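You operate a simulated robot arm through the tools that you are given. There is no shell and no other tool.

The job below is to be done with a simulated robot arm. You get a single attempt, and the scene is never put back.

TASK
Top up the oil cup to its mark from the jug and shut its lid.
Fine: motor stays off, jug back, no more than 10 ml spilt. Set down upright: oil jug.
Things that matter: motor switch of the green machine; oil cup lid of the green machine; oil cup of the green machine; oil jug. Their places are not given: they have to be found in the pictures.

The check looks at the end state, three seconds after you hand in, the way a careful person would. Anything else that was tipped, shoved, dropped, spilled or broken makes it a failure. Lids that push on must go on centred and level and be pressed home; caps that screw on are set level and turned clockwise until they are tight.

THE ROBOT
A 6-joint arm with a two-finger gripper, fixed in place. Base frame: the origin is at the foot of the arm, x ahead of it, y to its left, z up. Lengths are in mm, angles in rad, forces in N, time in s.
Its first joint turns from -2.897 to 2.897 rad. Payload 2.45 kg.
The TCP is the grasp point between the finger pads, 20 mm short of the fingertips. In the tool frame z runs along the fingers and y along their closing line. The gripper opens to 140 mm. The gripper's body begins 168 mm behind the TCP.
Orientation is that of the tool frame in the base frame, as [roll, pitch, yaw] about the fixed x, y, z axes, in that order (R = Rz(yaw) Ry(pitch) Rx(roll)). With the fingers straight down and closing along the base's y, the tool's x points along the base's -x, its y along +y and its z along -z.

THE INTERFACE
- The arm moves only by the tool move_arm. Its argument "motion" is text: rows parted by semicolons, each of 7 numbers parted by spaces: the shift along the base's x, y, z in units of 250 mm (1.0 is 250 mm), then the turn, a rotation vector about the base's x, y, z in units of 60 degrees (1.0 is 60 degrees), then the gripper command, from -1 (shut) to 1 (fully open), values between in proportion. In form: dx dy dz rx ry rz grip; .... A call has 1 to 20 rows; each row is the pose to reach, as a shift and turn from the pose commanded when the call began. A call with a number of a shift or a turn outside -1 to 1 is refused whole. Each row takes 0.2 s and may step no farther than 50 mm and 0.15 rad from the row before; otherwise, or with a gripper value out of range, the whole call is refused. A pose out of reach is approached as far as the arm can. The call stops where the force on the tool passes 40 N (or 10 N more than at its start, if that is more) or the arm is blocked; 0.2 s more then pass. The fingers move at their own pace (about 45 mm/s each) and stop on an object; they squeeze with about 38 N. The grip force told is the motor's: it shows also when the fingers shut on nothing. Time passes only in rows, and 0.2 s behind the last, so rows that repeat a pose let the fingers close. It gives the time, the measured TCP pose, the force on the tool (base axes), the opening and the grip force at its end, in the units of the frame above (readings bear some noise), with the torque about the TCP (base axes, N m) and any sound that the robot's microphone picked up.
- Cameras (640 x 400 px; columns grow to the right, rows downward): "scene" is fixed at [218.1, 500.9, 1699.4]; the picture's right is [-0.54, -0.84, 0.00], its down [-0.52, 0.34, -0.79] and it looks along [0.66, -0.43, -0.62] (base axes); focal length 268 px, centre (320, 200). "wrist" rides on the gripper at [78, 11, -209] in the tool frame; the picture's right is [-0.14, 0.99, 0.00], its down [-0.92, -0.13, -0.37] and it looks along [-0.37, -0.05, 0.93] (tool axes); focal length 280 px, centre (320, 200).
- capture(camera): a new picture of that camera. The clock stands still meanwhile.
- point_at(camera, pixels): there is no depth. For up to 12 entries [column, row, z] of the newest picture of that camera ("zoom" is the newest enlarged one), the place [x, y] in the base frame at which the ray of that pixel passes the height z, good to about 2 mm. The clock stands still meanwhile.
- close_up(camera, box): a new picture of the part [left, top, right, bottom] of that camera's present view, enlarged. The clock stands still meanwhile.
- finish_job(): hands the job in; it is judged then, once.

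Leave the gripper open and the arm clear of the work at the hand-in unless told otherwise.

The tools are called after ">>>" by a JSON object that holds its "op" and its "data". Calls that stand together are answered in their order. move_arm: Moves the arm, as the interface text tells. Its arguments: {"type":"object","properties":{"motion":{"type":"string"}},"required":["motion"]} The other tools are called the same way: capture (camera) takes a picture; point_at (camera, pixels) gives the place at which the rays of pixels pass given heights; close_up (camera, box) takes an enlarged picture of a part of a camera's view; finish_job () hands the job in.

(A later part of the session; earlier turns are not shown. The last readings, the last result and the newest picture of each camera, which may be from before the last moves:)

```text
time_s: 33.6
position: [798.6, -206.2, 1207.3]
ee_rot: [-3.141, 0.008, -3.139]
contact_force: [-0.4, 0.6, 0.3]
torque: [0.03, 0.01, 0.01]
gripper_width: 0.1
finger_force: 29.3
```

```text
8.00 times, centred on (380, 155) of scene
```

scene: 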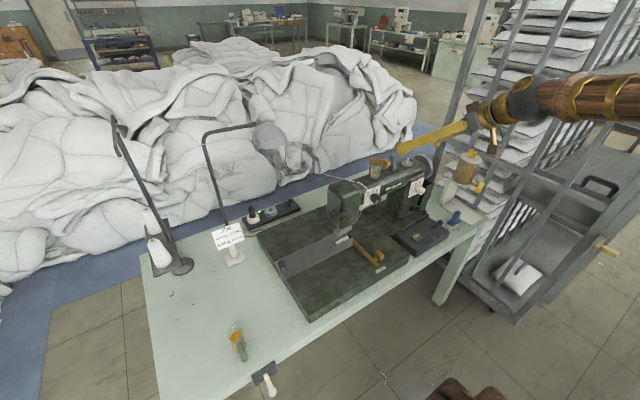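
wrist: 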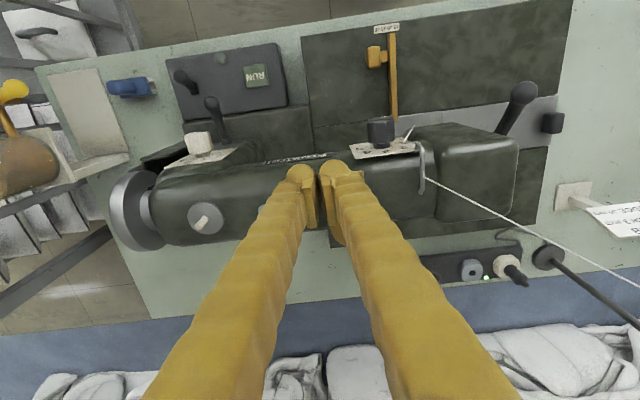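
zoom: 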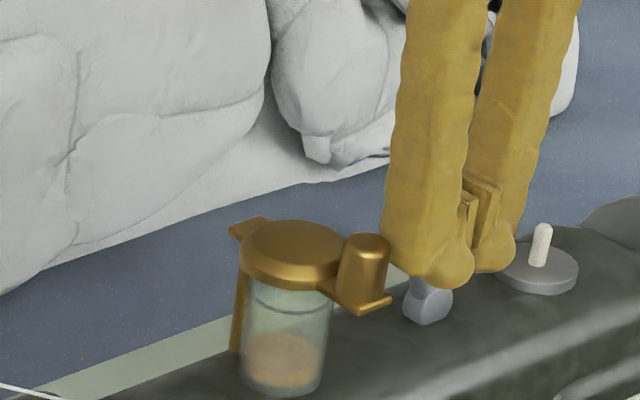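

Now beside the knob without contact. I'll push toward +y in small steps and read the force.

>>> {"op": "move_arm", "data": {"motion": "0 0.024 0 0 0 0 -1; 0 0.048 0 0 0 0 -1; 0 0.056 0 0 0 0 -1"}}

>>> {"op": "move_arm", "data": {"motion": "0 0.01 0 0 0 0 -1; 0 0.02 0 0 0 0 -1"}}

```text
time_s: 34.4
position: [799.1, -191.6, 1207.3]
ee_rot: [-3.14, 0.008, -3.14]
contact_force: [-0.5, 0.9, -0.7]
torque: [-0.02, -0.01, -0.01]
gripper_width: 0.0
finger_force: 29.6
```

```text
time_s: 35.0
position: [799.3, -186.8, 1208.0]
ee_rot: [-3.141, 0.009, -3.139]
contact_force: [0.3, 0.3, -0.7]
torque: [0.01, 0.02, 0.0]
gripper_width: 0.0
finger_force: 29.3
```

Still no force at y=−186.8. I'll look whether the knob is moving along.

>>> {"op": "close_up", "data": {"camera": "scene", "box": [340, 130, 420, 180]}}

>>> {"op": "close_up", "data": {"camera": "wrist", "box": [256, 150, 384, 230]}}

```text
8.00 times, centred on (380, 155) of scene
```

zoom: 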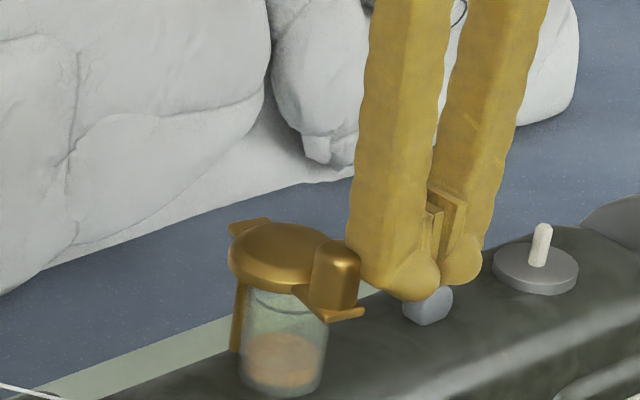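

```text
5.00 times, centred on (320, 190) of wrist
```

zoom: 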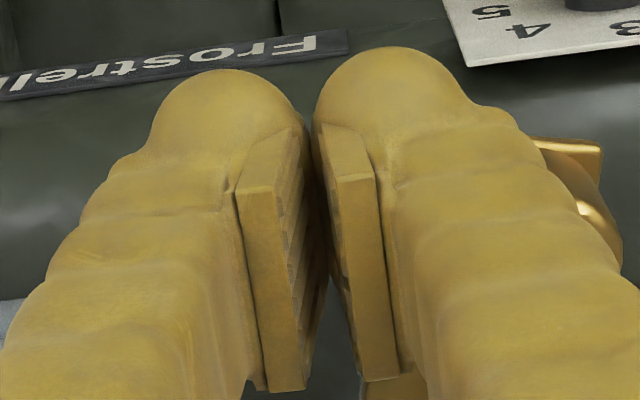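

The knob has moved left in the picture (lid swivelled toward +y) with practically no force: the lid is a horizontal swivel. I'll measure its new position to pin down the pivot.

>>> {"op": "point_at", "data": {"camera": "zoom", "pixels": [[580, 225, 1195]]}}

>>> {"op": "point_at", "data": {"camera": "scene", "pixels": [[382.1, 160.5, 1207], [374.4, 160.5, 1185], [384.2, 169.6, 1182], [378.6, 167.6, 1182]]}}

```text
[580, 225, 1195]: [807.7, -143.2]
```

```text
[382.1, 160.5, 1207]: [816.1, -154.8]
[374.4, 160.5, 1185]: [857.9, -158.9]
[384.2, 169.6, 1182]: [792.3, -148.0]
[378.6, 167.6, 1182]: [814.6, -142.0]
```

The knob is now near (812, −152), the lid turned ≈10°; the closed finger pair's half-thickness seems ≈22–24 mm. Before swinging the lid further I'll check where the thread and its hook run.

>>> {"op": "capture", "data": {"camera": "wrist"}}

>>> {"op": "close_up", "data": {"camera": "scene", "box": [280, 130, 408, 210]}}

```text
taken
```

wrist: 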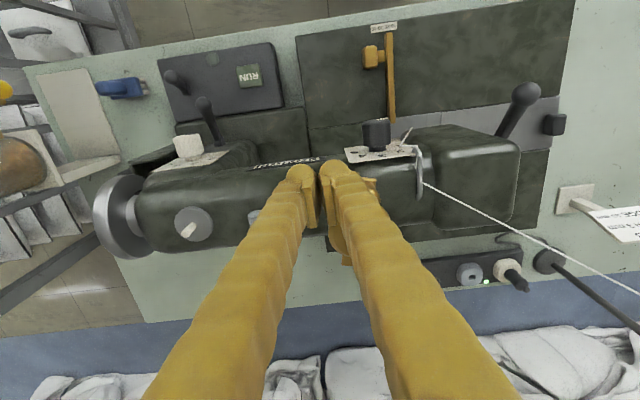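

```text
5.00 times, centred on (344, 170) of scene
```

zoom: 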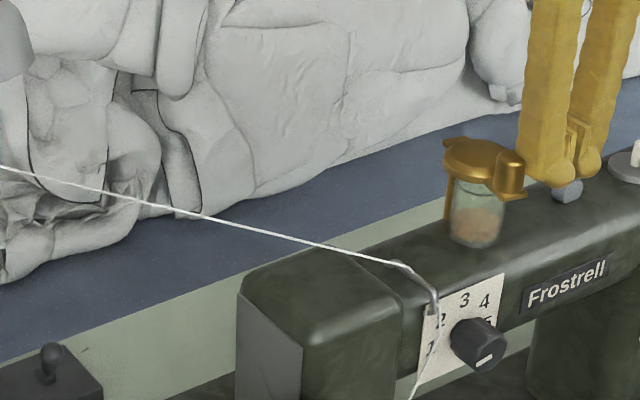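

I'll triangulate the thread line using two points on it from each camera.

>>> {"op": "point_at", "data": {"camera": "scene", "pixels": [[361, 182.6, 1120], [361, 182.6, 1160], [341, 178, 1120], [341, 178, 1160], [320, 174, 1140], [320, 174, 1180], [300, 168.5, 1160], [300, 168.5, 1220]]}}

>>> {"op": "point_at", "data": {"camera": "wrist", "pixels": [[424, 184, 1120], [424, 184, 1160], [480, 212, 1120], [480, 212, 1160], [540, 244, 1140], [540, 244, 1180], [600, 272, 1160], [600, 272, 1220]]}}

```text
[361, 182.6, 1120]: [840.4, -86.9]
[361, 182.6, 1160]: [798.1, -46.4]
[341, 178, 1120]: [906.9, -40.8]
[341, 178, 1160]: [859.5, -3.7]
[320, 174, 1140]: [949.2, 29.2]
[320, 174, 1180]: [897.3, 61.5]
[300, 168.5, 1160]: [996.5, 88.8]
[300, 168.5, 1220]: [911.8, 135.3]
```

```text
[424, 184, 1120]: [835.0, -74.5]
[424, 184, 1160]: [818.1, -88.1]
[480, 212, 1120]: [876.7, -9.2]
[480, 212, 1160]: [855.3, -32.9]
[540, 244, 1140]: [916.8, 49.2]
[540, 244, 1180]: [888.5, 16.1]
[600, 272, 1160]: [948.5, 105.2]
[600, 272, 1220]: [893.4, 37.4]
```

The thread is below z≈1140 wherever the lid will swing (y < −45), so it's clear. I'll push the knob around along its arc toward +y, the tool yawing along with it, first to about 66°.

>>> {"op": "move_arm", "data": {"motion": "-0.0076 0.0444 0 0 0 -0.1333 -1; -0.0088 0.09 0 0 0 -0.2667 -1; -0.0036 0.1348 0 0 0 -0.4 -1; 0.0072 0.1784 0 0 0 -0.5333 -1; 0.0248 0.2204 0 0 0 -0.6667 -1; 0.0476 0.2592 0 0 0 -0.8 -1; 0.0756 0.2952 0 0 0 -0.9333 -1"}}

>>> {"op": "close_up", "data": {"camera": "scene", "box": [330, 130, 410, 180]}}

>>> {"op": "capture", "data": {"camera": "wrist"}}

```text
time_s: 36.6
position: [818.2, -113.4, 1207.1]
ee_rot: [-3.139, 0.011, 2.165]
contact_force: [-0.4, -0.1, -0.2]
torque: [-0.03, -0.02, -0.03]
gripper_width: 0.0
finger_force: 29.6
```

```text
8.00 times, centred on (370, 155) of scene
```

zoom: 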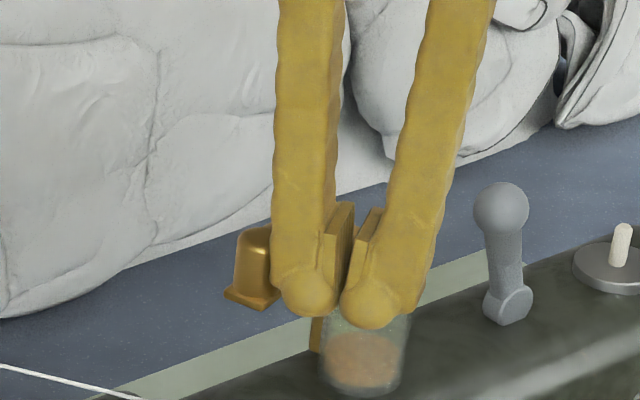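

```text
taken
```

wrist: 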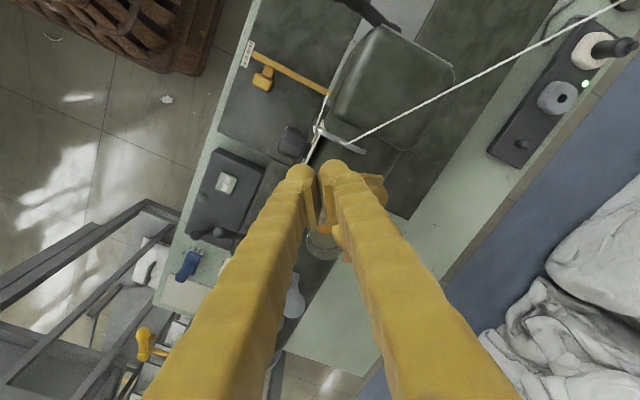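

The lid has swung to about 66° and the cup mouth shows. I continue the arc to about 122°.

>>> {"op": "move_arm", "data": {"motion": "0.0328 0.0308 0 0 0 -0.1333 -1; 0.0696 0.0572 0 0 0 -0.2667 -1; 0.1096 0.0784 0 0 0 -0.4 -1; 0.152 0.0932 0 0 0 -0.5333 -1; 0.1968 0.1024 0 0 0 -0.6667 -1; 0.2416 0.1056 0 0 0 -0.8 -1; 0.2868 0.102 0 0 0 -0.9333 -1"}}

>>> {"op": "close_up", "data": {"camera": "scene", "box": [330, 130, 410, 180]}}

```text
time_s: 37.5
position: [845.4, -92.4, 1208.1]
ee_rot: [-3.132, 0.007, 1.684]
contact_force: [-30.2, -1.1, 7.2]
torque: [-0.01, -0.22, -0.07]
gripper_width: 0.0
finger_force: 29.3
stopped in row 4: the force on the tool passed its limit at 58 N (the readings are from after the stop); the commanded pose is now the measured one
```

```text
8.00 times, centred on (370, 155) of scene
```

zoom: 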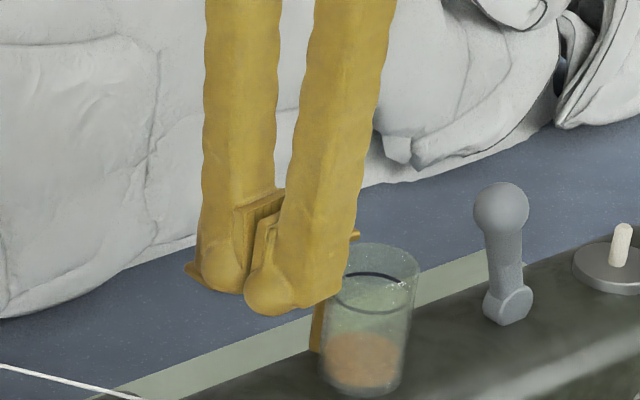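

A stop at about 90–95°: the lid's end stop. The cup mouth is now open. I'll back off the way I came a little and rise, then look.

>>> {"op": "move_arm", "data": {"motion": "-0.06 0 0 0 0 0 -1; -0.1 0 0.02 0 0 0 -1; -0.1 0 0.2 0 0 0 -1; -0.1 0 0.4 0 0 0 -1; -0.1 0 0.6 0 0 0 -1; -0.1 0 0.6 0 0 0 -1"}}

>>> {"op": "close_up", "data": {"camera": "scene", "box": [340, 140, 404, 180]}}

>>> {"op": "capture", "data": {"camera": "wrist"}}

```text
time_s: 39.0
position: [823.8, -96.5, 1355.9]
ee_rot: [-3.133, 0.007, 1.682]
contact_force: [1.1, 0.9, -0.1]
torque: [0.0, 0.02, 0.0]
gripper_width: 0.3
finger_force: 29.4
```

```text
10.00 times, centred on (372, 160) of scene
```

zoom: 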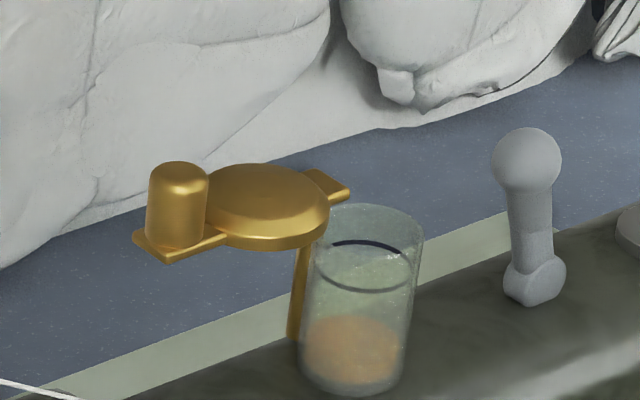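

```text
taken
```

wrist: 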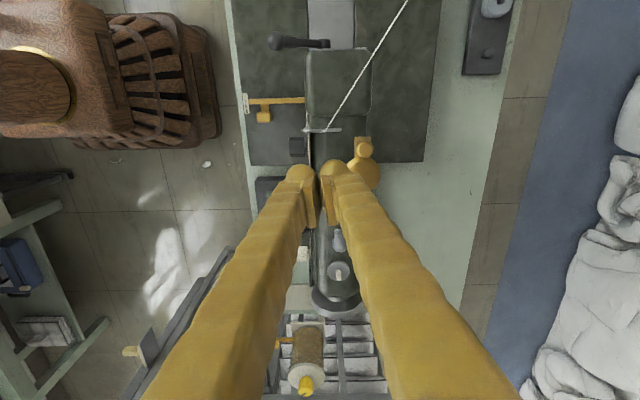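

The lid is swung fully aside and the cup mouth is open; the mark ring and low oil level are visible. Now to the jug: I'll travel high toward +y, yawing back to the standard orientation.

>>> {"op": "move_arm", "data": {"motion": "-0.05 0.16 0.03 0 0 0.116 0; -0.1 0.33 0.06 0 0 0.233 0; -0.15 0.5 0.06 0 0 0.35 0; -0.2 0.66 0.06 0 0 0.466 0; -0.25 0.83 0.06 0 0 0.583 0; -0.3 1 0.06 0 0 0.7 0; -0.3 1 0.06 0 0 0.7 0"}}

>>> {"op": "move_arm", "data": {"motion": "-0.05 0.16 0 0 0 0.116 0; -0.1 0.33 0 0 0 0.233 0; -0.15 0.5 0 0 0 0.35 0; -0.2 0.66 0 0 0 0.466 0; -0.25 0.83 0 0 0 0.583 0; -0.3 1 0 0 0 0.694 0; -0.3 1 0 0 0 0.694 0"}}

>>> {"op": "capture", "data": {"camera": "wrist"}}

```text
time_s: 40.5
position: [744.4, 155.2, 1373.7]
ee_rot: [-3.133, 0.008, 2.415]
contact_force: [-0.3, 0.4, 0.0]
torque: [0.02, 0.04, 0.01]
gripper_width: 69.8
finger_force: 0.1
```

```text
time_s: 42.1
position: [668.1, 408.4, 1373.3]
ee_rot: [-3.133, 0.008, -3.139]
contact_force: [0.3, 0.0, -0.4]
torque: [0.01, -0.02, 0.0]
gripper_width: 69.8
finger_force: 0.1
```

```text
taken
```

wrist: 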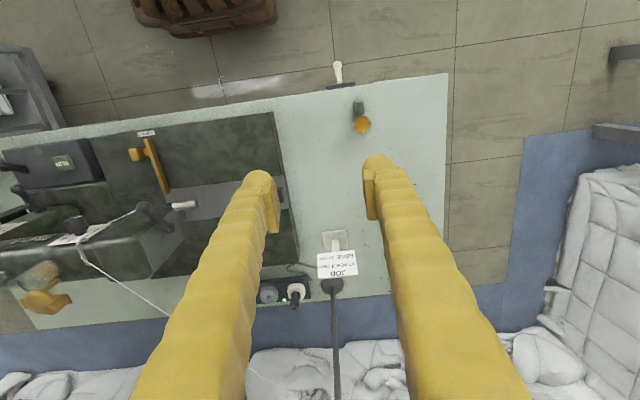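

I see the jug at about (360,118). Zooming in, and triangulating with the scene camera.

>>> {"op": "close_up", "data": {"camera": "wrist", "box": [328, 90, 392, 130]}}

>>> {"op": "close_up", "data": {"camera": "scene", "box": [206, 318, 270, 358]}}

```text
10.00 times, centred on (360, 110) of wrist
```

zoom: 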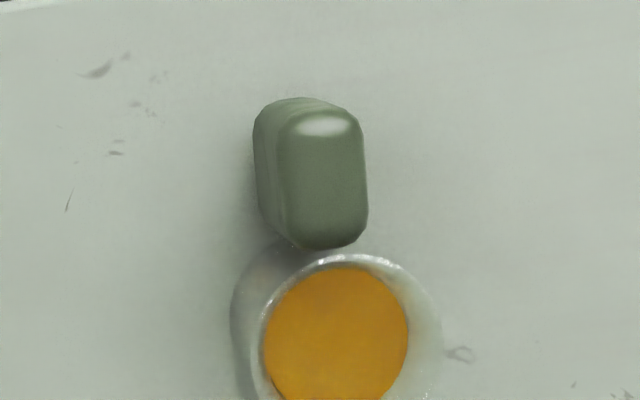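

```text
10.00 times, centred on (238, 338) of scene
```

zoom: 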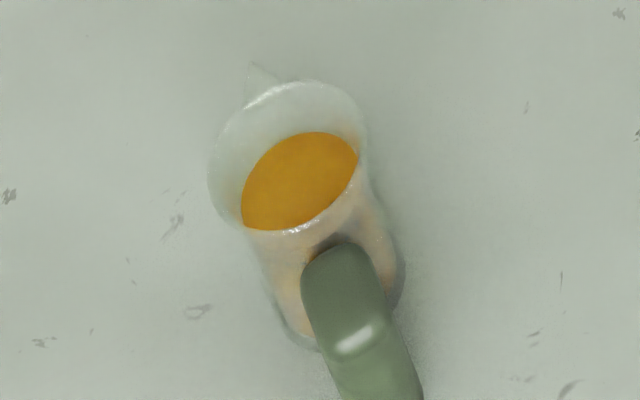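

I'll come lower and nearer to view the jug obliquely from its handle side, also trimming the small tilt error.

>>> {"op": "move_arm", "data": {"motion": "-0.072 0.061 -0.129 0.0014 0.0013 -0.0004 0; -0.144 0.123 -0.257 0.0027 0.0025 -0.0008 0; -0.216 0.184 -0.386 0.0041 0.0038 -0.0012 0; -0.288 0.245 -0.515 0.0055 0.0051 -0.0017 0; -0.36 0.307 -0.643 0.0068 0.0063 -0.0021 0; -0.432 0.368 -0.772 0.0082 0.0076 -0.0025 0; -0.432 0.368 -0.772 0.0082 0.0076 -0.0025 0"}}

>>> {"op": "capture", "data": {"camera": "wrist"}}

```text
time_s: 43.8
position: [565.5, 501.3, 1178.6]
ee_rot: [-3.141, -0.001, 3.139]
contact_force: [0.1, 0.3, -0.2]
torque: [-0.03, -0.01, 0.02]
gripper_width: 70.1
finger_force: 0.1
```

```text
taken
```

wrist: 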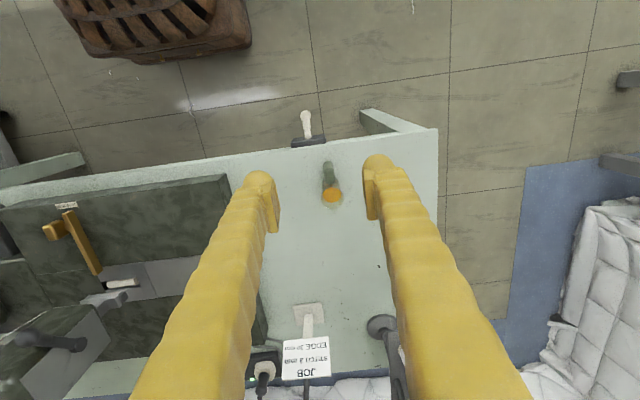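

>>> {"op": "close_up", "data": {"camera": "wrist", "box": [292, 150, 372, 200]}}

>>> {"op": "close_up", "data": {"camera": "wrist", "box": [300, 160, 364, 216]}}

```text
8.00 times, centred on (332, 175) of wrist
```

zoom: 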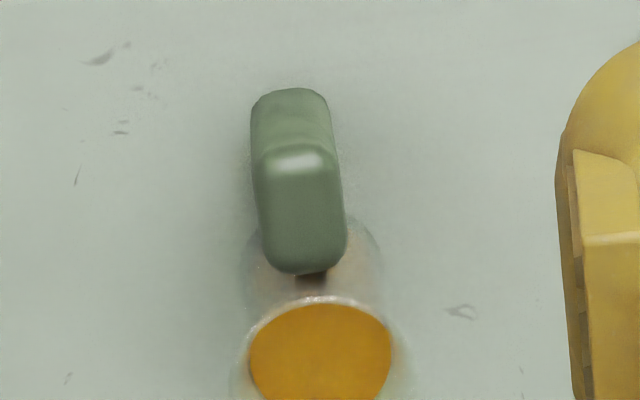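

```text
7.14 times, centred on (332, 188) of wrist
```

zoom: 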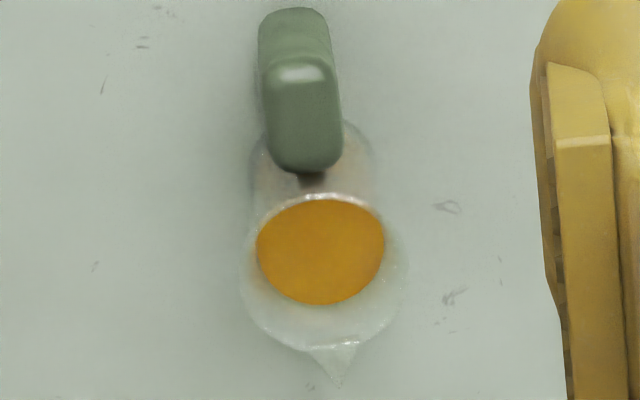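

The jug is small (rim ≈43 mm). I'll map rim centre, spout tip and handle with both cameras.

>>> {"op": "point_at", "data": {"camera": "zoom", "pixels": [[322, 270, 860], [322, 270, 880], [322, 270, 900], [336, 383, 860], [336, 383, 880], [336, 383, 900], [303, 75, 850], [303, 75, 870], [305, 165, 850], [305, 165, 870], [264, 60, 850], [340, 60, 850]]}}

>>> {"op": "point_at", "data": {"camera": "scene", "pixels": [[234.7, 333, 860], [234.7, 333, 880], [234.7, 333, 900], [231.5, 324.8, 860], [231.5, 324.8, 880], [231.5, 324.8, 900], [241.7, 351.5, 850], [241.7, 351.5, 870], [240, 343.3, 850], [240, 343.3, 870]]}}

```text
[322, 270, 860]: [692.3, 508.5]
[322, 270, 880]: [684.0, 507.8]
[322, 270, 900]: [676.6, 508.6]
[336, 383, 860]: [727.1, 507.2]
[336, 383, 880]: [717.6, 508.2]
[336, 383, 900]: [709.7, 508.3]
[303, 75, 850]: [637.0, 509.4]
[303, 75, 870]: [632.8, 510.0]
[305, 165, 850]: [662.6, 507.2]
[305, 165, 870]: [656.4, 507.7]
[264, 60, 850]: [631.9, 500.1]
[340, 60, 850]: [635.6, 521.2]
```

```text
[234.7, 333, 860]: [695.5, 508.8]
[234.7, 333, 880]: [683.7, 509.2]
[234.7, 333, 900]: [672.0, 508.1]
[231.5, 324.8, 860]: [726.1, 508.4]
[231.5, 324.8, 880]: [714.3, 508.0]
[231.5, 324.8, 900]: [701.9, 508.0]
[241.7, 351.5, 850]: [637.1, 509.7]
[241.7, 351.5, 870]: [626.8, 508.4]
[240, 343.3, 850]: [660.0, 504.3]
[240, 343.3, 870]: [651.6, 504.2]
```

Rim centre ≈ (685, 508, ~875), spout tip toward +x ≈ (724, 508), handle block x≈637–662, y≈500–520, top z≈850. I'll fix the table height using two scratch marks seen in both pictures.

>>> {"op": "point_at", "data": {"camera": "scene", "pixels": [[226, 352, 780], [226, 352, 800], [226, 352, 820], [223.5, 343.5, 780], [223.5, 343.5, 800], [223.5, 343.5, 820]]}}

>>> {"op": "point_at", "data": {"camera": "wrist", "pixels": [[349.8, 189, 780], [349.8, 189, 800], [349.8, 189, 820], [350.9, 201.6, 780], [350.9, 201.6, 800], [350.9, 201.6, 820]]}}

```text
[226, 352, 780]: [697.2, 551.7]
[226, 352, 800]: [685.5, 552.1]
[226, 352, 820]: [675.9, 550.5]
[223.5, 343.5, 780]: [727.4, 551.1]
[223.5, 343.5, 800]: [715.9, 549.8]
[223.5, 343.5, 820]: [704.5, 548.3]
```

```text
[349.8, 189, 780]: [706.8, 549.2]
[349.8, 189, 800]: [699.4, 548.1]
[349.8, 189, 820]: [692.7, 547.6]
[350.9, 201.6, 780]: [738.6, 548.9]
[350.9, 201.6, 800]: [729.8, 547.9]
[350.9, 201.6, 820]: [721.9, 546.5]
```

Table z is roughly 750; the jug stands ~755–872, the handle is a vertical block about z 775–852. I'll tilt the tool to 60° (pointing forward-down along +x) and come down to a pre-grasp position behind the handle, opening 70 mm.

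>>> {"op": "move_arm", "data": {"motion": "0 0 0 0 -0.125 0 0; 0 0 0 0 -0.25 0 0; 0 0 0 0 -0.375 0 0; 0 0 0 0 -0.5 0 0; 0.03 0.008 -0.18 0 -0.5 0 0; 0.06 0.016 -0.36 0 -0.5 0 0; 0.1 0.024 -0.54 0 -0.5 0 0; 0.13 0.033 -0.714 0 -0.5 0 0; 0.13 0.033 -0.714 0 -0.5 0 0"}}

>>> {"op": "capture", "data": {"camera": "wrist"}}

```text
time_s: 45.8
position: [598.9, 508.3, 1003.9]
ee_rot: [3.14, 0.523, 3.138]
contact_force: [0.2, 0.2, -1.0]
torque: [0.01, 0.0, -0.03]
gripper_width: 69.9
finger_force: 0.0
```

```text
taken
```

wrist: 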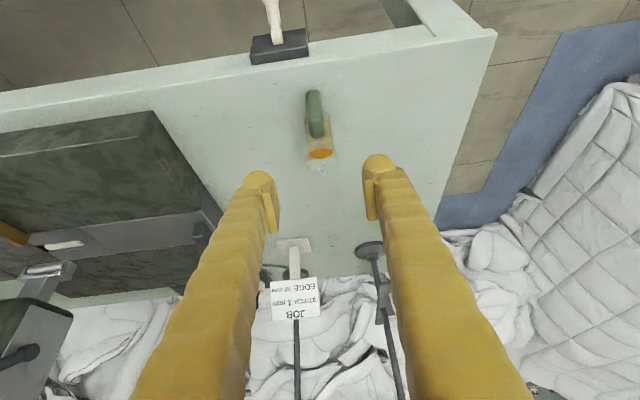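

A clear oblique view. I'll zoom in on the jug for more exact heights.

>>> {"op": "close_up", "data": {"camera": "wrist", "box": [278, 80, 374, 180]}}

```text
4.00 times, centred on (326, 130) of wrist
```

zoom: 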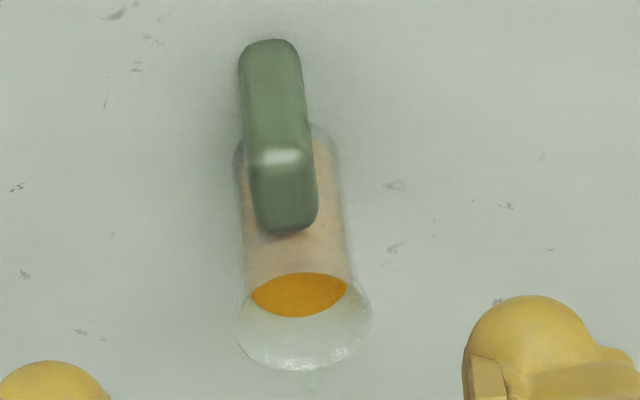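

>>> {"op": "point_at", "data": {"camera": "zoom", "pixels": [[395, 185, 740], [395, 185, 760], [395, 185, 780], [395, 247, 740], [395, 247, 760], [395, 247, 780], [303, 325, 860], [303, 325, 880], [280, 155, 840], [280, 155, 860], [270, 42, 770], [270, 42, 790]]}}

>>> {"op": "point_at", "data": {"camera": "scene", "pixels": [[226, 352, 740], [226, 352, 760], [226, 352, 780], [223.5, 343.5, 740], [223.5, 343.5, 760], [223.5, 343.5, 780], [242, 352.3, 840], [242, 352.3, 860]]}}

```text
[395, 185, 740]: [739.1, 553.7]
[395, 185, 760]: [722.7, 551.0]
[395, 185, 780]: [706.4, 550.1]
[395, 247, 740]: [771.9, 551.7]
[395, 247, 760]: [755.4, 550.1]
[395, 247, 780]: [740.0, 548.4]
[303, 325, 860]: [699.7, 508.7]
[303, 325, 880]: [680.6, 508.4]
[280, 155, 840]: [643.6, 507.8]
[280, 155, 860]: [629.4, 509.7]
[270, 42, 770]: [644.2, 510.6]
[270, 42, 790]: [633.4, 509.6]
```

```text
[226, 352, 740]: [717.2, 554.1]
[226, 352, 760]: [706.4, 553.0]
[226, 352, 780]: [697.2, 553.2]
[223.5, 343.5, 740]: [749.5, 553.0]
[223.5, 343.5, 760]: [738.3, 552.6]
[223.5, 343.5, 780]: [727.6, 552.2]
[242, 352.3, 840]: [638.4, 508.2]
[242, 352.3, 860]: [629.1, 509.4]
```

Two wrist views agree: table z≈781, jug rim z≈874 at x≈687, handle x 637–662, z 783–850, y centre ≈509.8; the oil is ~13 mm below the rim. I'll slide in to the grasp pose TCP (641, 509.8, 829) with fingers open, and check before closing.

>>> {"op": "move_arm", "data": {"motion": "0 0 -0.19 0 0 0 0; 0 0.001 -0.376 0 0 0 0; 0.043 0.001 -0.452 0 0 0 0; 0.086 0.001 -0.528 0 0 0 0; 0.129 0.001 -0.606 0 0 0 0; 0.172 0.001 -0.684 0 0 0 0; 0.172 0.001 -0.684 0 0 0 0"}}

>>> {"op": "capture", "data": {"camera": "wrist"}}

>>> {"op": "close_up", "data": {"camera": "scene", "box": [190, 290, 318, 370]}}

```text
time_s: 47.4
position: [641.1, 507.5, 827.9]
ee_rot: [3.141, 0.522, 3.139]
contact_force: [-0.6, 0.3, -0.2]
torque: [0.01, 0.03, 0.04]
gripper_width: 69.8
finger_force: 0.0
```

```text
taken
```

wrist: 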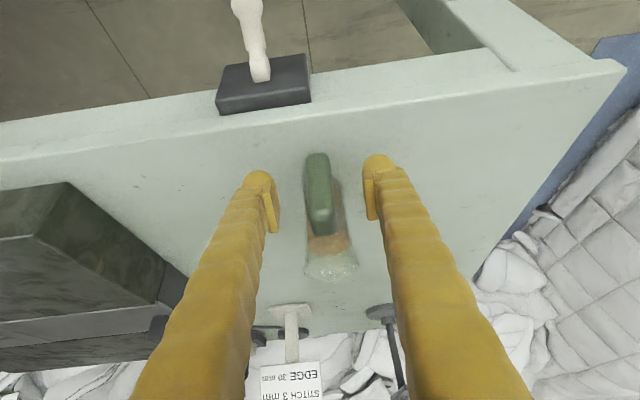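

```text
5.00 times, centred on (254, 330) of scene
```

zoom: 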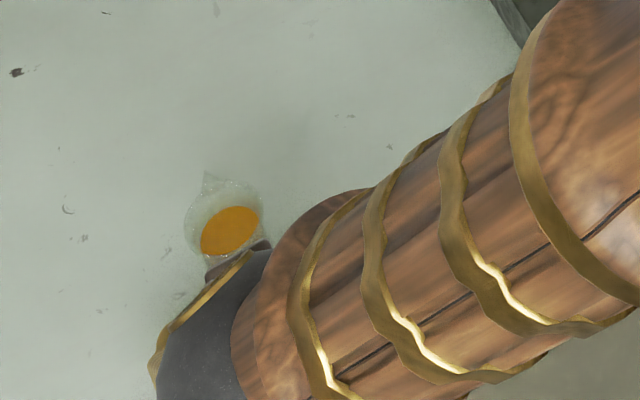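

>>> {"op": "close_up", "data": {"camera": "wrist", "box": [248, 140, 400, 235]}}

```text
4.21 times, centred on (324, 188) of wrist
```

zoom: 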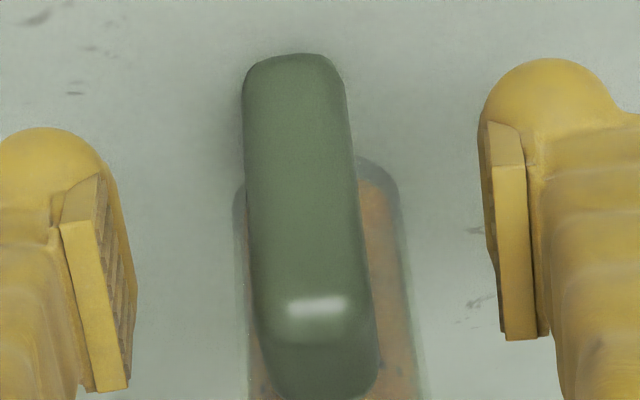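

>>> {"op": "point_at", "data": {"camera": "zoom", "pixels": [[250, 220, 810], [250, 220, 830], [357, 220, 810], [357, 220, 830], [256, 300, 845], [372, 290, 845], [315, 305, 848]]}}

```text
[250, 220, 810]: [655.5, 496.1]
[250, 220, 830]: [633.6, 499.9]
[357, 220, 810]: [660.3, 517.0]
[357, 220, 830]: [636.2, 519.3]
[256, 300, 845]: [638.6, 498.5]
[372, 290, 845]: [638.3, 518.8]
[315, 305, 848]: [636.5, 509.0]
```

The handle spans y 499–519 (centre 509), I'm at 507.5. I'll shift +1.3 mm in y and close.

>>> {"op": "move_arm", "data": {"motion": "0 0.005 0 0 0 0 0; 0 0.005 0 0 0 0 -0.4; 0 0.005 0 0 0 0 -0.7; 0 0.005 0 0 0 0 -1; 0 0.005 0 0 0 0 -1; 0 0.005 0 0 0 0 -1"}}

>>> {"op": "close_up", "data": {"camera": "wrist", "box": [248, 140, 400, 235]}}

```text
time_s: 48.8
position: [641.1, 508.8, 829.3]
ee_rot: [3.141, 0.523, 3.141]
contact_force: [0.1, -0.8, -0.2]
torque: [0.01, -0.04, 0.02]
gripper_width: 20.5
finger_force: 38.1
```

```text
4.21 times, centred on (324, 188) of wrist
```

zoom: 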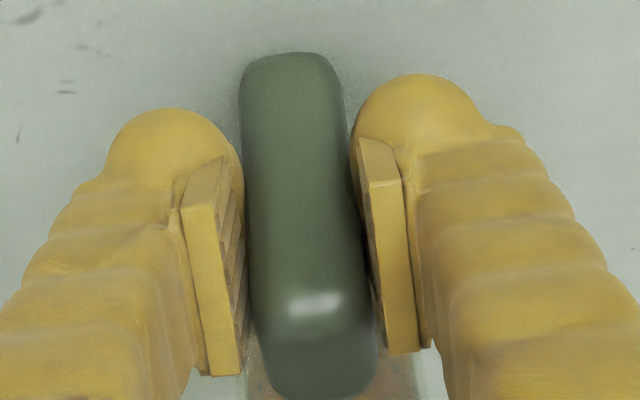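

Firm grip (20.5 mm, 38 N). Return pose noted: TCP (641, 508.8, 829). I'll lift slowly by 20 mm and check.

>>> {"op": "move_arm", "data": {"motion": "0 0 0.01 0 0 0 -1; 0 0 0.03 0 0 0 -1; 0 0 0.055 0 0 0 -1; 0 0 0.08 0 0 0 -1; 0 0 0.08 0 0 0 -1"}}

>>> {"op": "capture", "data": {"camera": "wrist"}}

>>> {"op": "close_up", "data": {"camera": "scene", "box": [206, 300, 286, 350]}}

```text
time_s: 50.0
position: [640.8, 511.3, 848.4]
ee_rot: [3.141, 0.523, 3.139]
contact_force: [0.0, -0.4, -1.8]
torque: [0.02, 0.04, 0.0]
gripper_width: 20.9
finger_force: 38.1
```

```text
taken
```

wrist: 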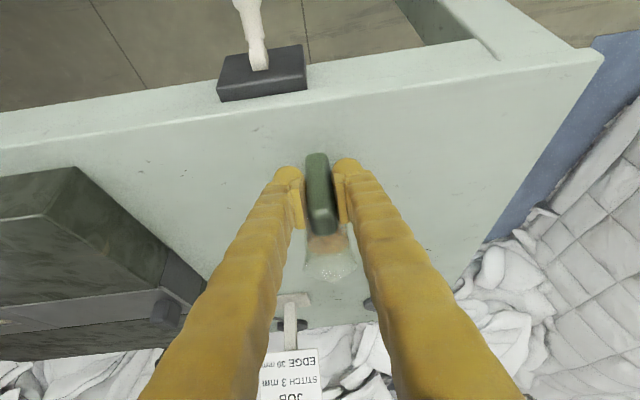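

```text
8.00 times, centred on (246, 325) of scene
```

zoom: 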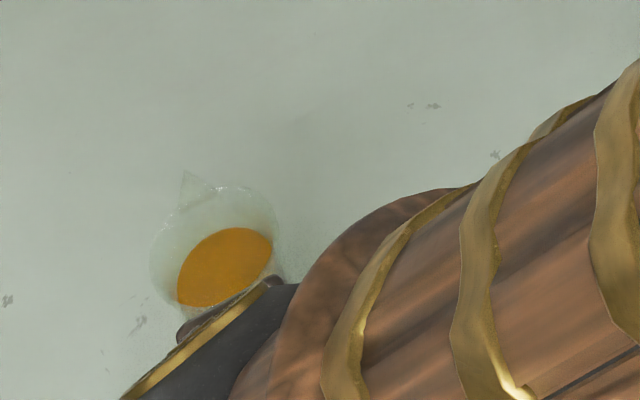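

Jug lifted cleanly, oil level. Now I raise it straight up with gentle acceleration.

>>> {"op": "move_arm", "data": {"motion": "0 -0.004 0.04 0 0 0 -1; 0 -0.008 0.12 0 0 0 -1; 0 -0.01 0.24 0 0 0 -1; 0 -0.01 0.38 0 0 0 -1; 0 -0.01 0.52 0 0 0 -1; 0 -0.01 0.66 0 0 0 -1; 0 -0.01 0.78 0 0 0 -1; 0 -0.01 0.88 0 0 0 -1; 0 -0.01 0.94 0 0 0 -1; 0 -0.01 0.96 0 0 0 -1"}}

>>> {"op": "move_arm", "data": {"motion": "0 0 0.04 0 0 0 -1; 0 0 0.12 0 0 0 -1; 0 0 0.24 0 0 0 -1; 0 0 0.38 0 0 0 -1; 0 0 0.52 0 0 0 -1; 0 0 0.64 0 0 0 -1; 0 0 0.74 0 0 0 -1; 0 0 0.8 0 0 0 -1; 0 0 0.82 0 0 0 -1"}}

>>> {"op": "capture", "data": {"camera": "wrist"}}

>>> {"op": "capture", "data": {"camera": "scene"}}

```text
time_s: 52.1
position: [638.5, 508.4, 1091.2]
ee_rot: [3.141, 0.522, 3.14]
contact_force: [0.7, 0.0, -0.1]
torque: [-0.03, 0.05, 0.01]
gripper_width: 20.6
finger_force: 38.4
```

```text
time_s: 54.1
position: [640.1, 507.2, 1293.7]
ee_rot: [3.141, 0.523, 3.14]
contact_force: [-0.2, 0.4, -1.8]
torque: [-0.03, 0.03, 0.01]
gripper_width: 20.6
finger_force: 38.2
```

```text
taken
```

wrist: 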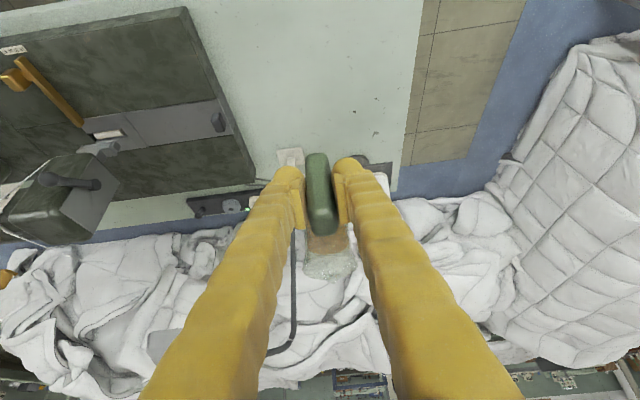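

```text
taken
```

scene: 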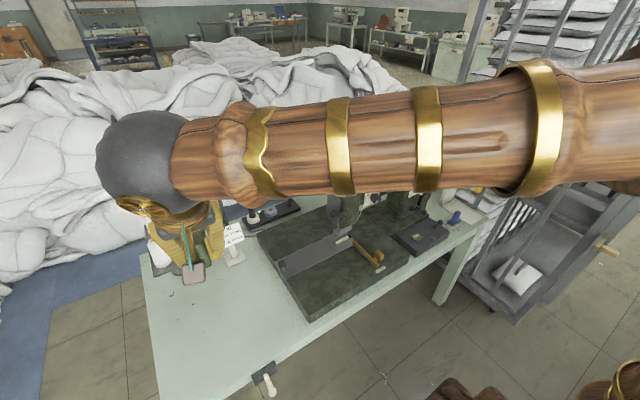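

Level and steady. Now I carry it toward the cup at this height, in −y, with gentle ramps.

>>> {"op": "move_arm", "data": {"motion": "0 -0.04 0 0 0 0 -1; 0 -0.12 0 0 0 0 -1; 0 -0.26 0 0 0 0 -1; 0 -0.42 0 0 0 0 -1; 0 -0.58 0 0 0 0 -1; 0 -0.74 0 0 0 0 -1; 0 -0.88 0 0 0 0 -1; 0 -0.96 0 0 0 0 -1; 0 -1 0 0 0 0 -1"}}

>>> {"op": "move_arm", "data": {"motion": "0 -0.04 0 0 0 0 -1; 0 -0.12 0 0 0 0 -1; 0 -0.26 0 0 0 0 -1; 0 -0.42 0 0 0 0 -1; 0 -0.58 0 0 0 0 -1; 0 -0.74 0 0 0 0 -1; 0 -0.88 0 0 0 0 -1; 0 -0.96 0 0 0 0 -1; 0 -1 0 0 0 0 -1"}}

>>> {"op": "move_arm", "data": {"motion": "0 -0.04 0 0 0 0 -1; 0 -0.12 0 0 0 0 -1; 0 -0.26 0 0 0 0 -1; 0 -0.4 0 0 0 0 -1; 0 -0.52 0 0 0 0 -1; 0 -0.62 0 0 0 0 -1; 0 -0.67 0 0 0 0 -1; 0 -0.684 0 0 0 0 -1; 0 -0.684 0 0 0 0 -1"}}

>>> {"op": "capture", "data": {"camera": "wrist"}}

>>> {"op": "capture", "data": {"camera": "scene"}}

```text
time_s: 56.1
position: [639.4, 257.9, 1294.0]
ee_rot: [-3.142, 0.521, 3.14]
contact_force: [0.7, 0.0, -1.4]
torque: [0.01, 0.05, -0.01]
gripper_width: 20.8
finger_force: 37.8
```

```text
time_s: 58.1
position: [640.1, 8.4, 1293.3]
ee_rot: [-3.141, 0.522, 3.14]
contact_force: [-0.3, 0.3, -1.3]
torque: [0.0, 0.07, -0.04]
gripper_width: 20.8
finger_force: 37.6
```

```text
time_s: 60.1
position: [639.2, -163.5, 1294.0]
ee_rot: [3.138, 0.52, 3.138]
contact_force: [-0.1, -0.8, -1.0]
torque: [-0.03, 0.04, 0.01]
gripper_width: 20.7
finger_force: 38.1
```

```text
taken
```

wrist: 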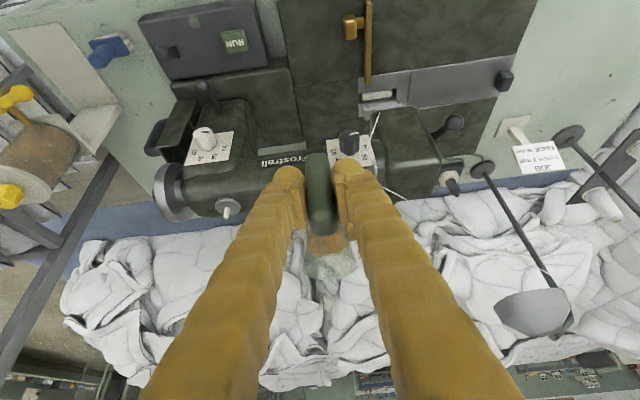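

```text
taken
```

scene: 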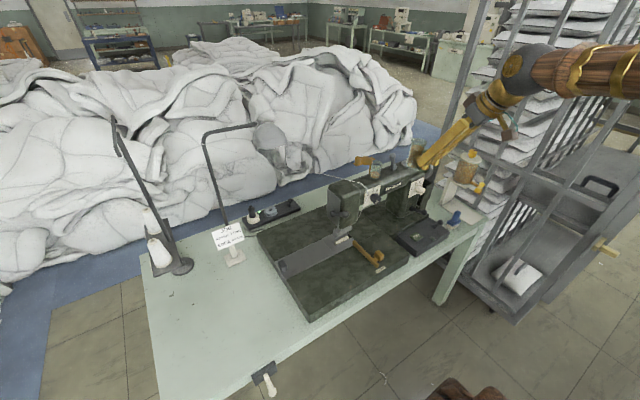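

I'm in front of the cup now, jug upright. I'll zoom the scene view to see jug, cup and lid together before approaching.

>>> {"op": "close_up", "data": {"camera": "scene", "box": [336, 130, 464, 210]}}

>>> {"op": "close_up", "data": {"camera": "scene", "box": [345, 147, 409, 187]}}

```text
5.00 times, centred on (400, 170) of scene
```

zoom: 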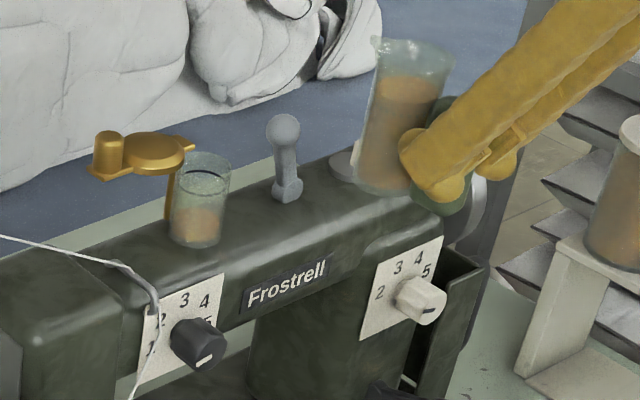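

```text
10.00 times, centred on (377, 167) of scene
```

zoom: 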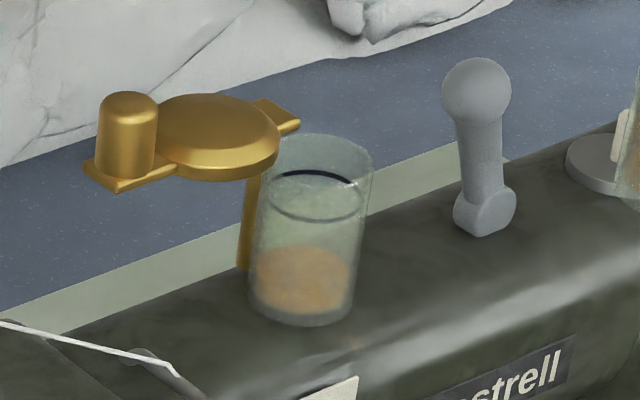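

The jug stands upright with spout toward the cup; mark ring and oil level are clearly visible. I'll get the rim, mark, oil level and lid/cup coordinates from this zoom.

>>> {"op": "point_at", "data": {"camera": "zoom", "pixels": [[321, 160, 1165], [321, 160, 1175], [317, 196, 1150], [317, 196, 1160], [303, 265, 1120], [303, 265, 1130], [298, 307, 1105], [298, 307, 1115], [215, 130, 1185], [128, 108, 1207], [265, 145, 1180], [375, 160, 1170]]}}

```text
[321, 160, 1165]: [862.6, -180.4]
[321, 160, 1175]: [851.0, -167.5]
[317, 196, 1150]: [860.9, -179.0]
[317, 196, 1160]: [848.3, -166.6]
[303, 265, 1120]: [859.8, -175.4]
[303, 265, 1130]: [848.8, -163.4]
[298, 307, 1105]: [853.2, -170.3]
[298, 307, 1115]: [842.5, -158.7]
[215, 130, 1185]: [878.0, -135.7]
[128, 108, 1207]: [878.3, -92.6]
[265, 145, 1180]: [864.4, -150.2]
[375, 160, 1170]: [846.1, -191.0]
```

Cup centre ≈ (850, −165.5), rim z≈1176, mark z≈1159, oil z≈1129 – about 30 mm (≈34 ml) to add. The opened lid overlaps the rim slightly in the +x+y corner, so I'll aim the stream a little toward −x/−y of centre. Check the spout tip's actual position.

>>> {"op": "point_at", "data": {"camera": "scene", "pixels": [[411.2, 138, 1320], [411.2, 138, 1330], [411.2, 138, 1340]]}}

>>> {"op": "close_up", "data": {"camera": "scene", "box": [396, 132, 444, 162]}}

```text
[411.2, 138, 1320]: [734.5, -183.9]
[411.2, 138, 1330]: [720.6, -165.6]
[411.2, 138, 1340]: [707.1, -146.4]
```

```text
13.33 times, centred on (420, 147) of scene
```

zoom: 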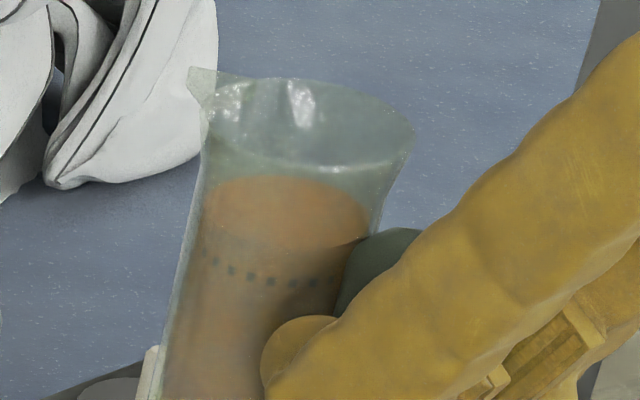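

>>> {"op": "point_at", "data": {"camera": "zoom", "pixels": [[310, 122, 1330], [310, 122, 1340], [288, 212, 1300], [288, 212, 1310], [288, 212, 1320], [290, 255, 1290], [290, 255, 1300]]}}

```text
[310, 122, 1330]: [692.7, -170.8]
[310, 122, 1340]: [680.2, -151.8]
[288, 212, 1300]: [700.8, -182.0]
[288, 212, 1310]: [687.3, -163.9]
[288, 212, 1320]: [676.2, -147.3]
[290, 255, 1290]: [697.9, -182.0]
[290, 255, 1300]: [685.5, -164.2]
```

The oil surface is ~23 mm below the jug's rim; pouring should begin beyond ~30° tilt. I'll approach with the jug tilting to 24° so the spout tip comes over the cup (tip ≈ (841, −167.5, 1231)), still no flow.

>>> {"op": "move_arm", "data": {"motion": "0.027 0 -0.015 0 0.024 0 -1; 0.081 -0.001 -0.046 0 0.072 0 -1; 0.154 -0.003 -0.087 0 0.136 0 -1; 0.226 -0.004 -0.128 0 0.2 0 -1; 0.298 -0.005 -0.169 0 0.264 0 -1; 0.371 -0.007 -0.21 0 0.328 0 -1; 0.425 -0.008 -0.241 0 0.376 0 -1; 0.452 -0.008 -0.256 0 0.4 0 -1; 0.452 -0.008 -0.256 0 0.4 0 -1"}}

>>> {"op": "close_up", "data": {"camera": "scene", "box": [336, 120, 432, 180]}}

>>> {"op": "capture", "data": {"camera": "wrist"}}

```text
time_s: 62.1
position: [752.4, -163.1, 1230.9]
ee_rot: [3.14, 0.103, 3.141]
contact_force: [0.2, 0.0, -0.5]
torque: [0.01, 0.05, 0.01]
gripper_width: 20.7
finger_force: 37.7
```

```text
6.67 times, centred on (384, 150) of scene
```

zoom: 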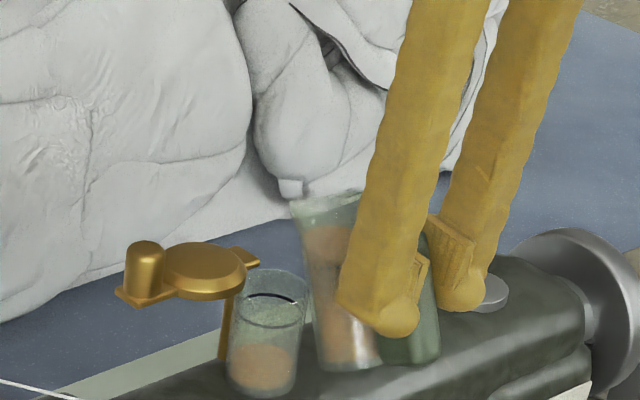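

```text
taken
```

wrist: 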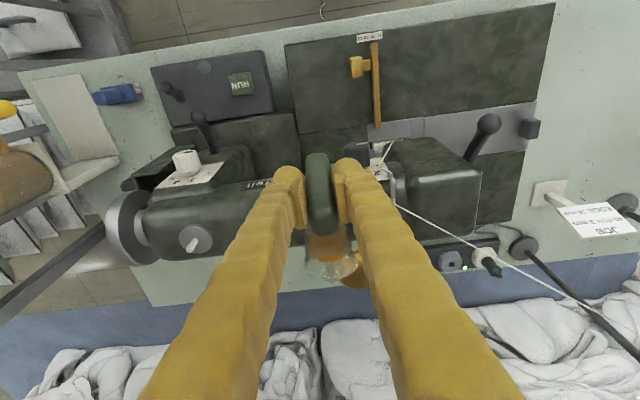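

The spout tip shows at zoom (292,203). Verify its position.

>>> {"op": "point_at", "data": {"camera": "scene", "pixels": [[379.8, 150.4, 1222], [379.8, 150.4, 1228], [379.8, 150.4, 1234]]}}

>>> {"op": "close_up", "data": {"camera": "wrist", "box": [288, 210, 384, 290]}}

```text
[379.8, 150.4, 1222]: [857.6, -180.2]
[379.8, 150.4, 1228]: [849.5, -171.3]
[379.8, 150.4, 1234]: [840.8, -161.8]
```

```text
5.00 times, centred on (336, 250) of wrist
```

zoom: 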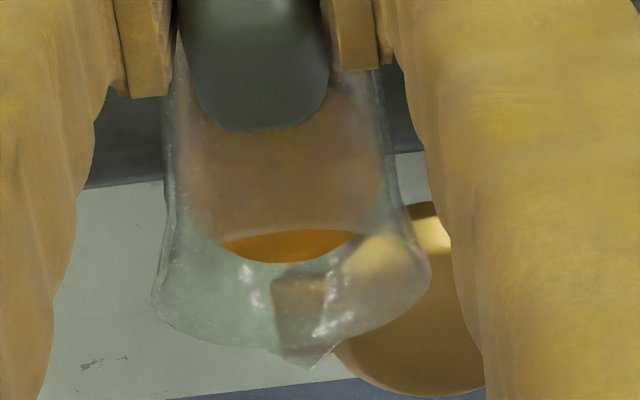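

The tip is over the cup, ≈(843, −165.5). I'll lower it to ~24 mm above the rim and tilt to 30°, then check for flow.

>>> {"op": "move_arm", "data": {"motion": "0 -0.002 -0.04 0 0 0 -1; 0 -0.004 -0.08 0 0 0 -1; 0 -0.006 -0.104 0 0 0 -1; 0.004 -0.006 -0.094 0 0.05 0 -1; 0.005 -0.006 -0.088 0 0.1 0 -1"}}

>>> {"op": "close_up", "data": {"camera": "scene", "box": [345, 137, 409, 177]}}

>>> {"op": "close_up", "data": {"camera": "wrist", "box": [288, 210, 384, 290]}}

```text
time_s: 63.4
position: [752.6, -166.6, 1209.0]
ee_rot: [-3.14, -0.002, 3.141]
contact_force: [0.1, 0.0, 0.2]
torque: [0.01, 0.04, -0.02]
gripper_width: 20.7
finger_force: 38.0
```

```text
10.00 times, centred on (377, 157) of scene
```

zoom: 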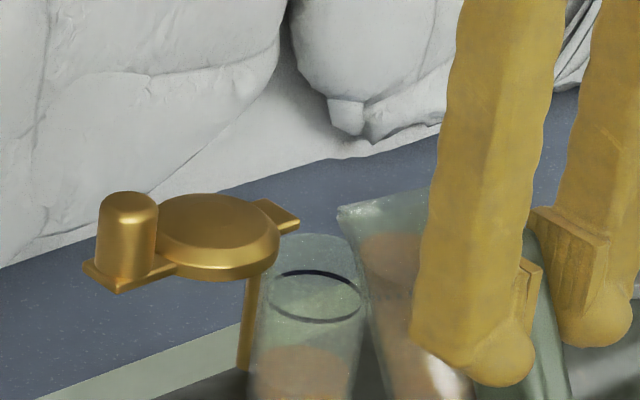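

```text
5.00 times, centred on (336, 250) of wrist
```

zoom: 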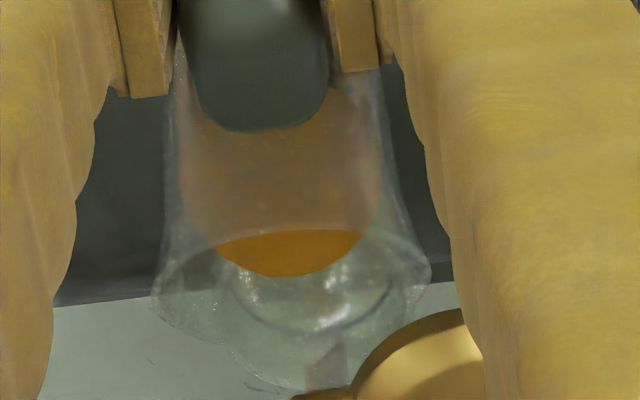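

No flow yet at 30°, tip well placed. I tilt on to 36°, keeping the tip fixed, and look again.

>>> {"op": "move_arm", "data": {"motion": "0.0022 0 0.018 0 0.05 0 -1; 0.0052 0 0.0364 0 0.1 0 -1; 0.0052 0 0.0364 0 0.1 0 -1"}}

>>> {"op": "close_up", "data": {"camera": "scene", "box": [345, 142, 409, 182]}}

>>> {"op": "close_up", "data": {"camera": "wrist", "box": [288, 210, 384, 290]}}

```text
time_s: 64.2
position: [754.5, -166.5, 1218.7]
ee_rot: [3.141, -0.108, 3.141]
contact_force: [-0.1, -0.5, -1.3]
torque: [0.01, 0.05, 0.03]
gripper_width: 20.6
finger_force: 38.2
```

```text
10.00 times, centred on (377, 162) of scene
```

zoom: 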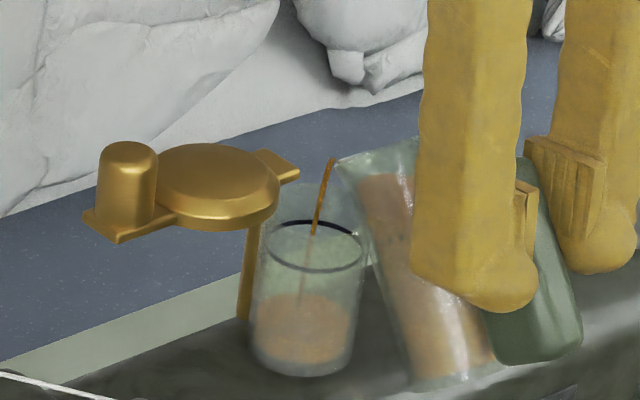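

```text
5.00 times, centred on (336, 250) of wrist
```

zoom: 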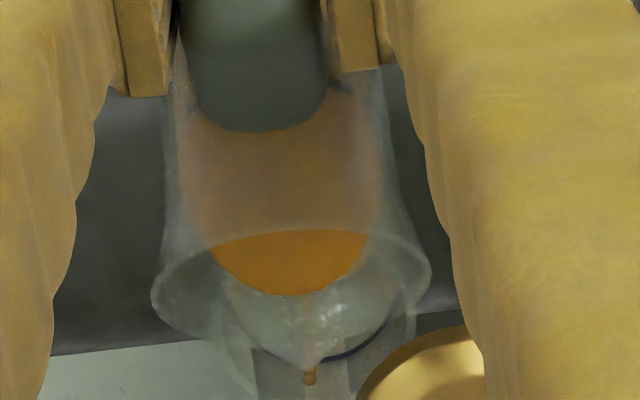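

A thin stream started and falls well inside the cup. I'll hold this tilt for 1 s and watch the level.

>>> {"op": "move_arm", "data": {"motion": "0 0 0 0 0 0 -1; 0 0 0 0 0 0 -1; 0 0 0 0 0 0 -1; 0 0 0 0 0 0 -1; 0 0 0 0 0 0 -1"}}

>>> {"op": "close_up", "data": {"camera": "scene", "box": [345, 142, 409, 182]}}

```text
time_s: 65.3
position: [754.0, -166.4, 1217.9]
ee_rot: [-3.14, -0.105, 3.14]
contact_force: [0.0, 0.9, -1.3]
torque: [0.01, 0.03, 0.0]
gripper_width: 20.8
finger_force: 38.0
```

```text
10.00 times, centred on (377, 162) of scene
```

zoom: 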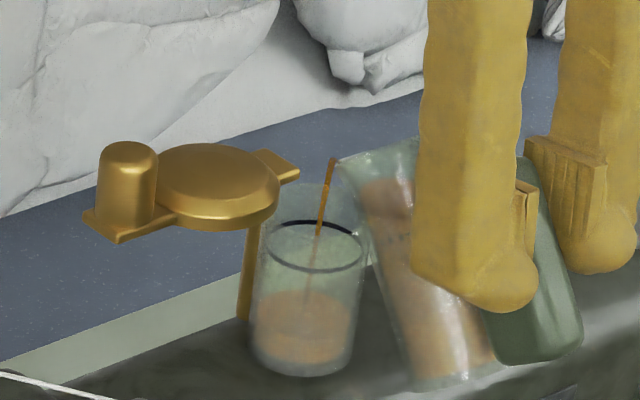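

The stream is thin and steady, level rising slowly. I'll tilt to 39° and hold ~1.4 s.

>>> {"op": "move_arm", "data": {"motion": "0.002 0 0.009 0 0.025 0 -1; 0.0042 0 0.018 0 0.05 0 -1; 0.0042 0 0.018 0 0.05 0 -1; 0.0042 0 0.018 0 0.05 0 -1; 0.0042 0 0.018 0 0.05 0 -1; 0.0042 0 0.018 0 0.05 0 -1; 0.0042 0 0.018 0 0.05 0 -1"}}

>>> {"op": "close_up", "data": {"camera": "scene", "box": [345, 142, 409, 182]}}

```text
time_s: 67.0
position: [755.0, -166.6, 1222.2]
ee_rot: [-3.141, -0.158, 3.139]
contact_force: [-0.5, -0.2, -0.7]
torque: [-0.01, -0.01, -0.02]
gripper_width: 20.8
finger_force: 37.6
```

```text
10.00 times, centred on (377, 162) of scene
```

zoom: 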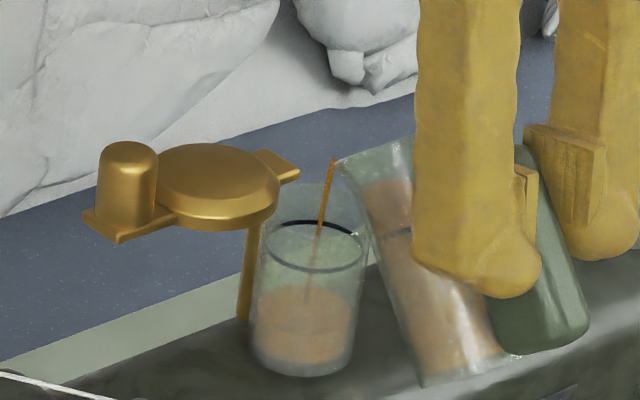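

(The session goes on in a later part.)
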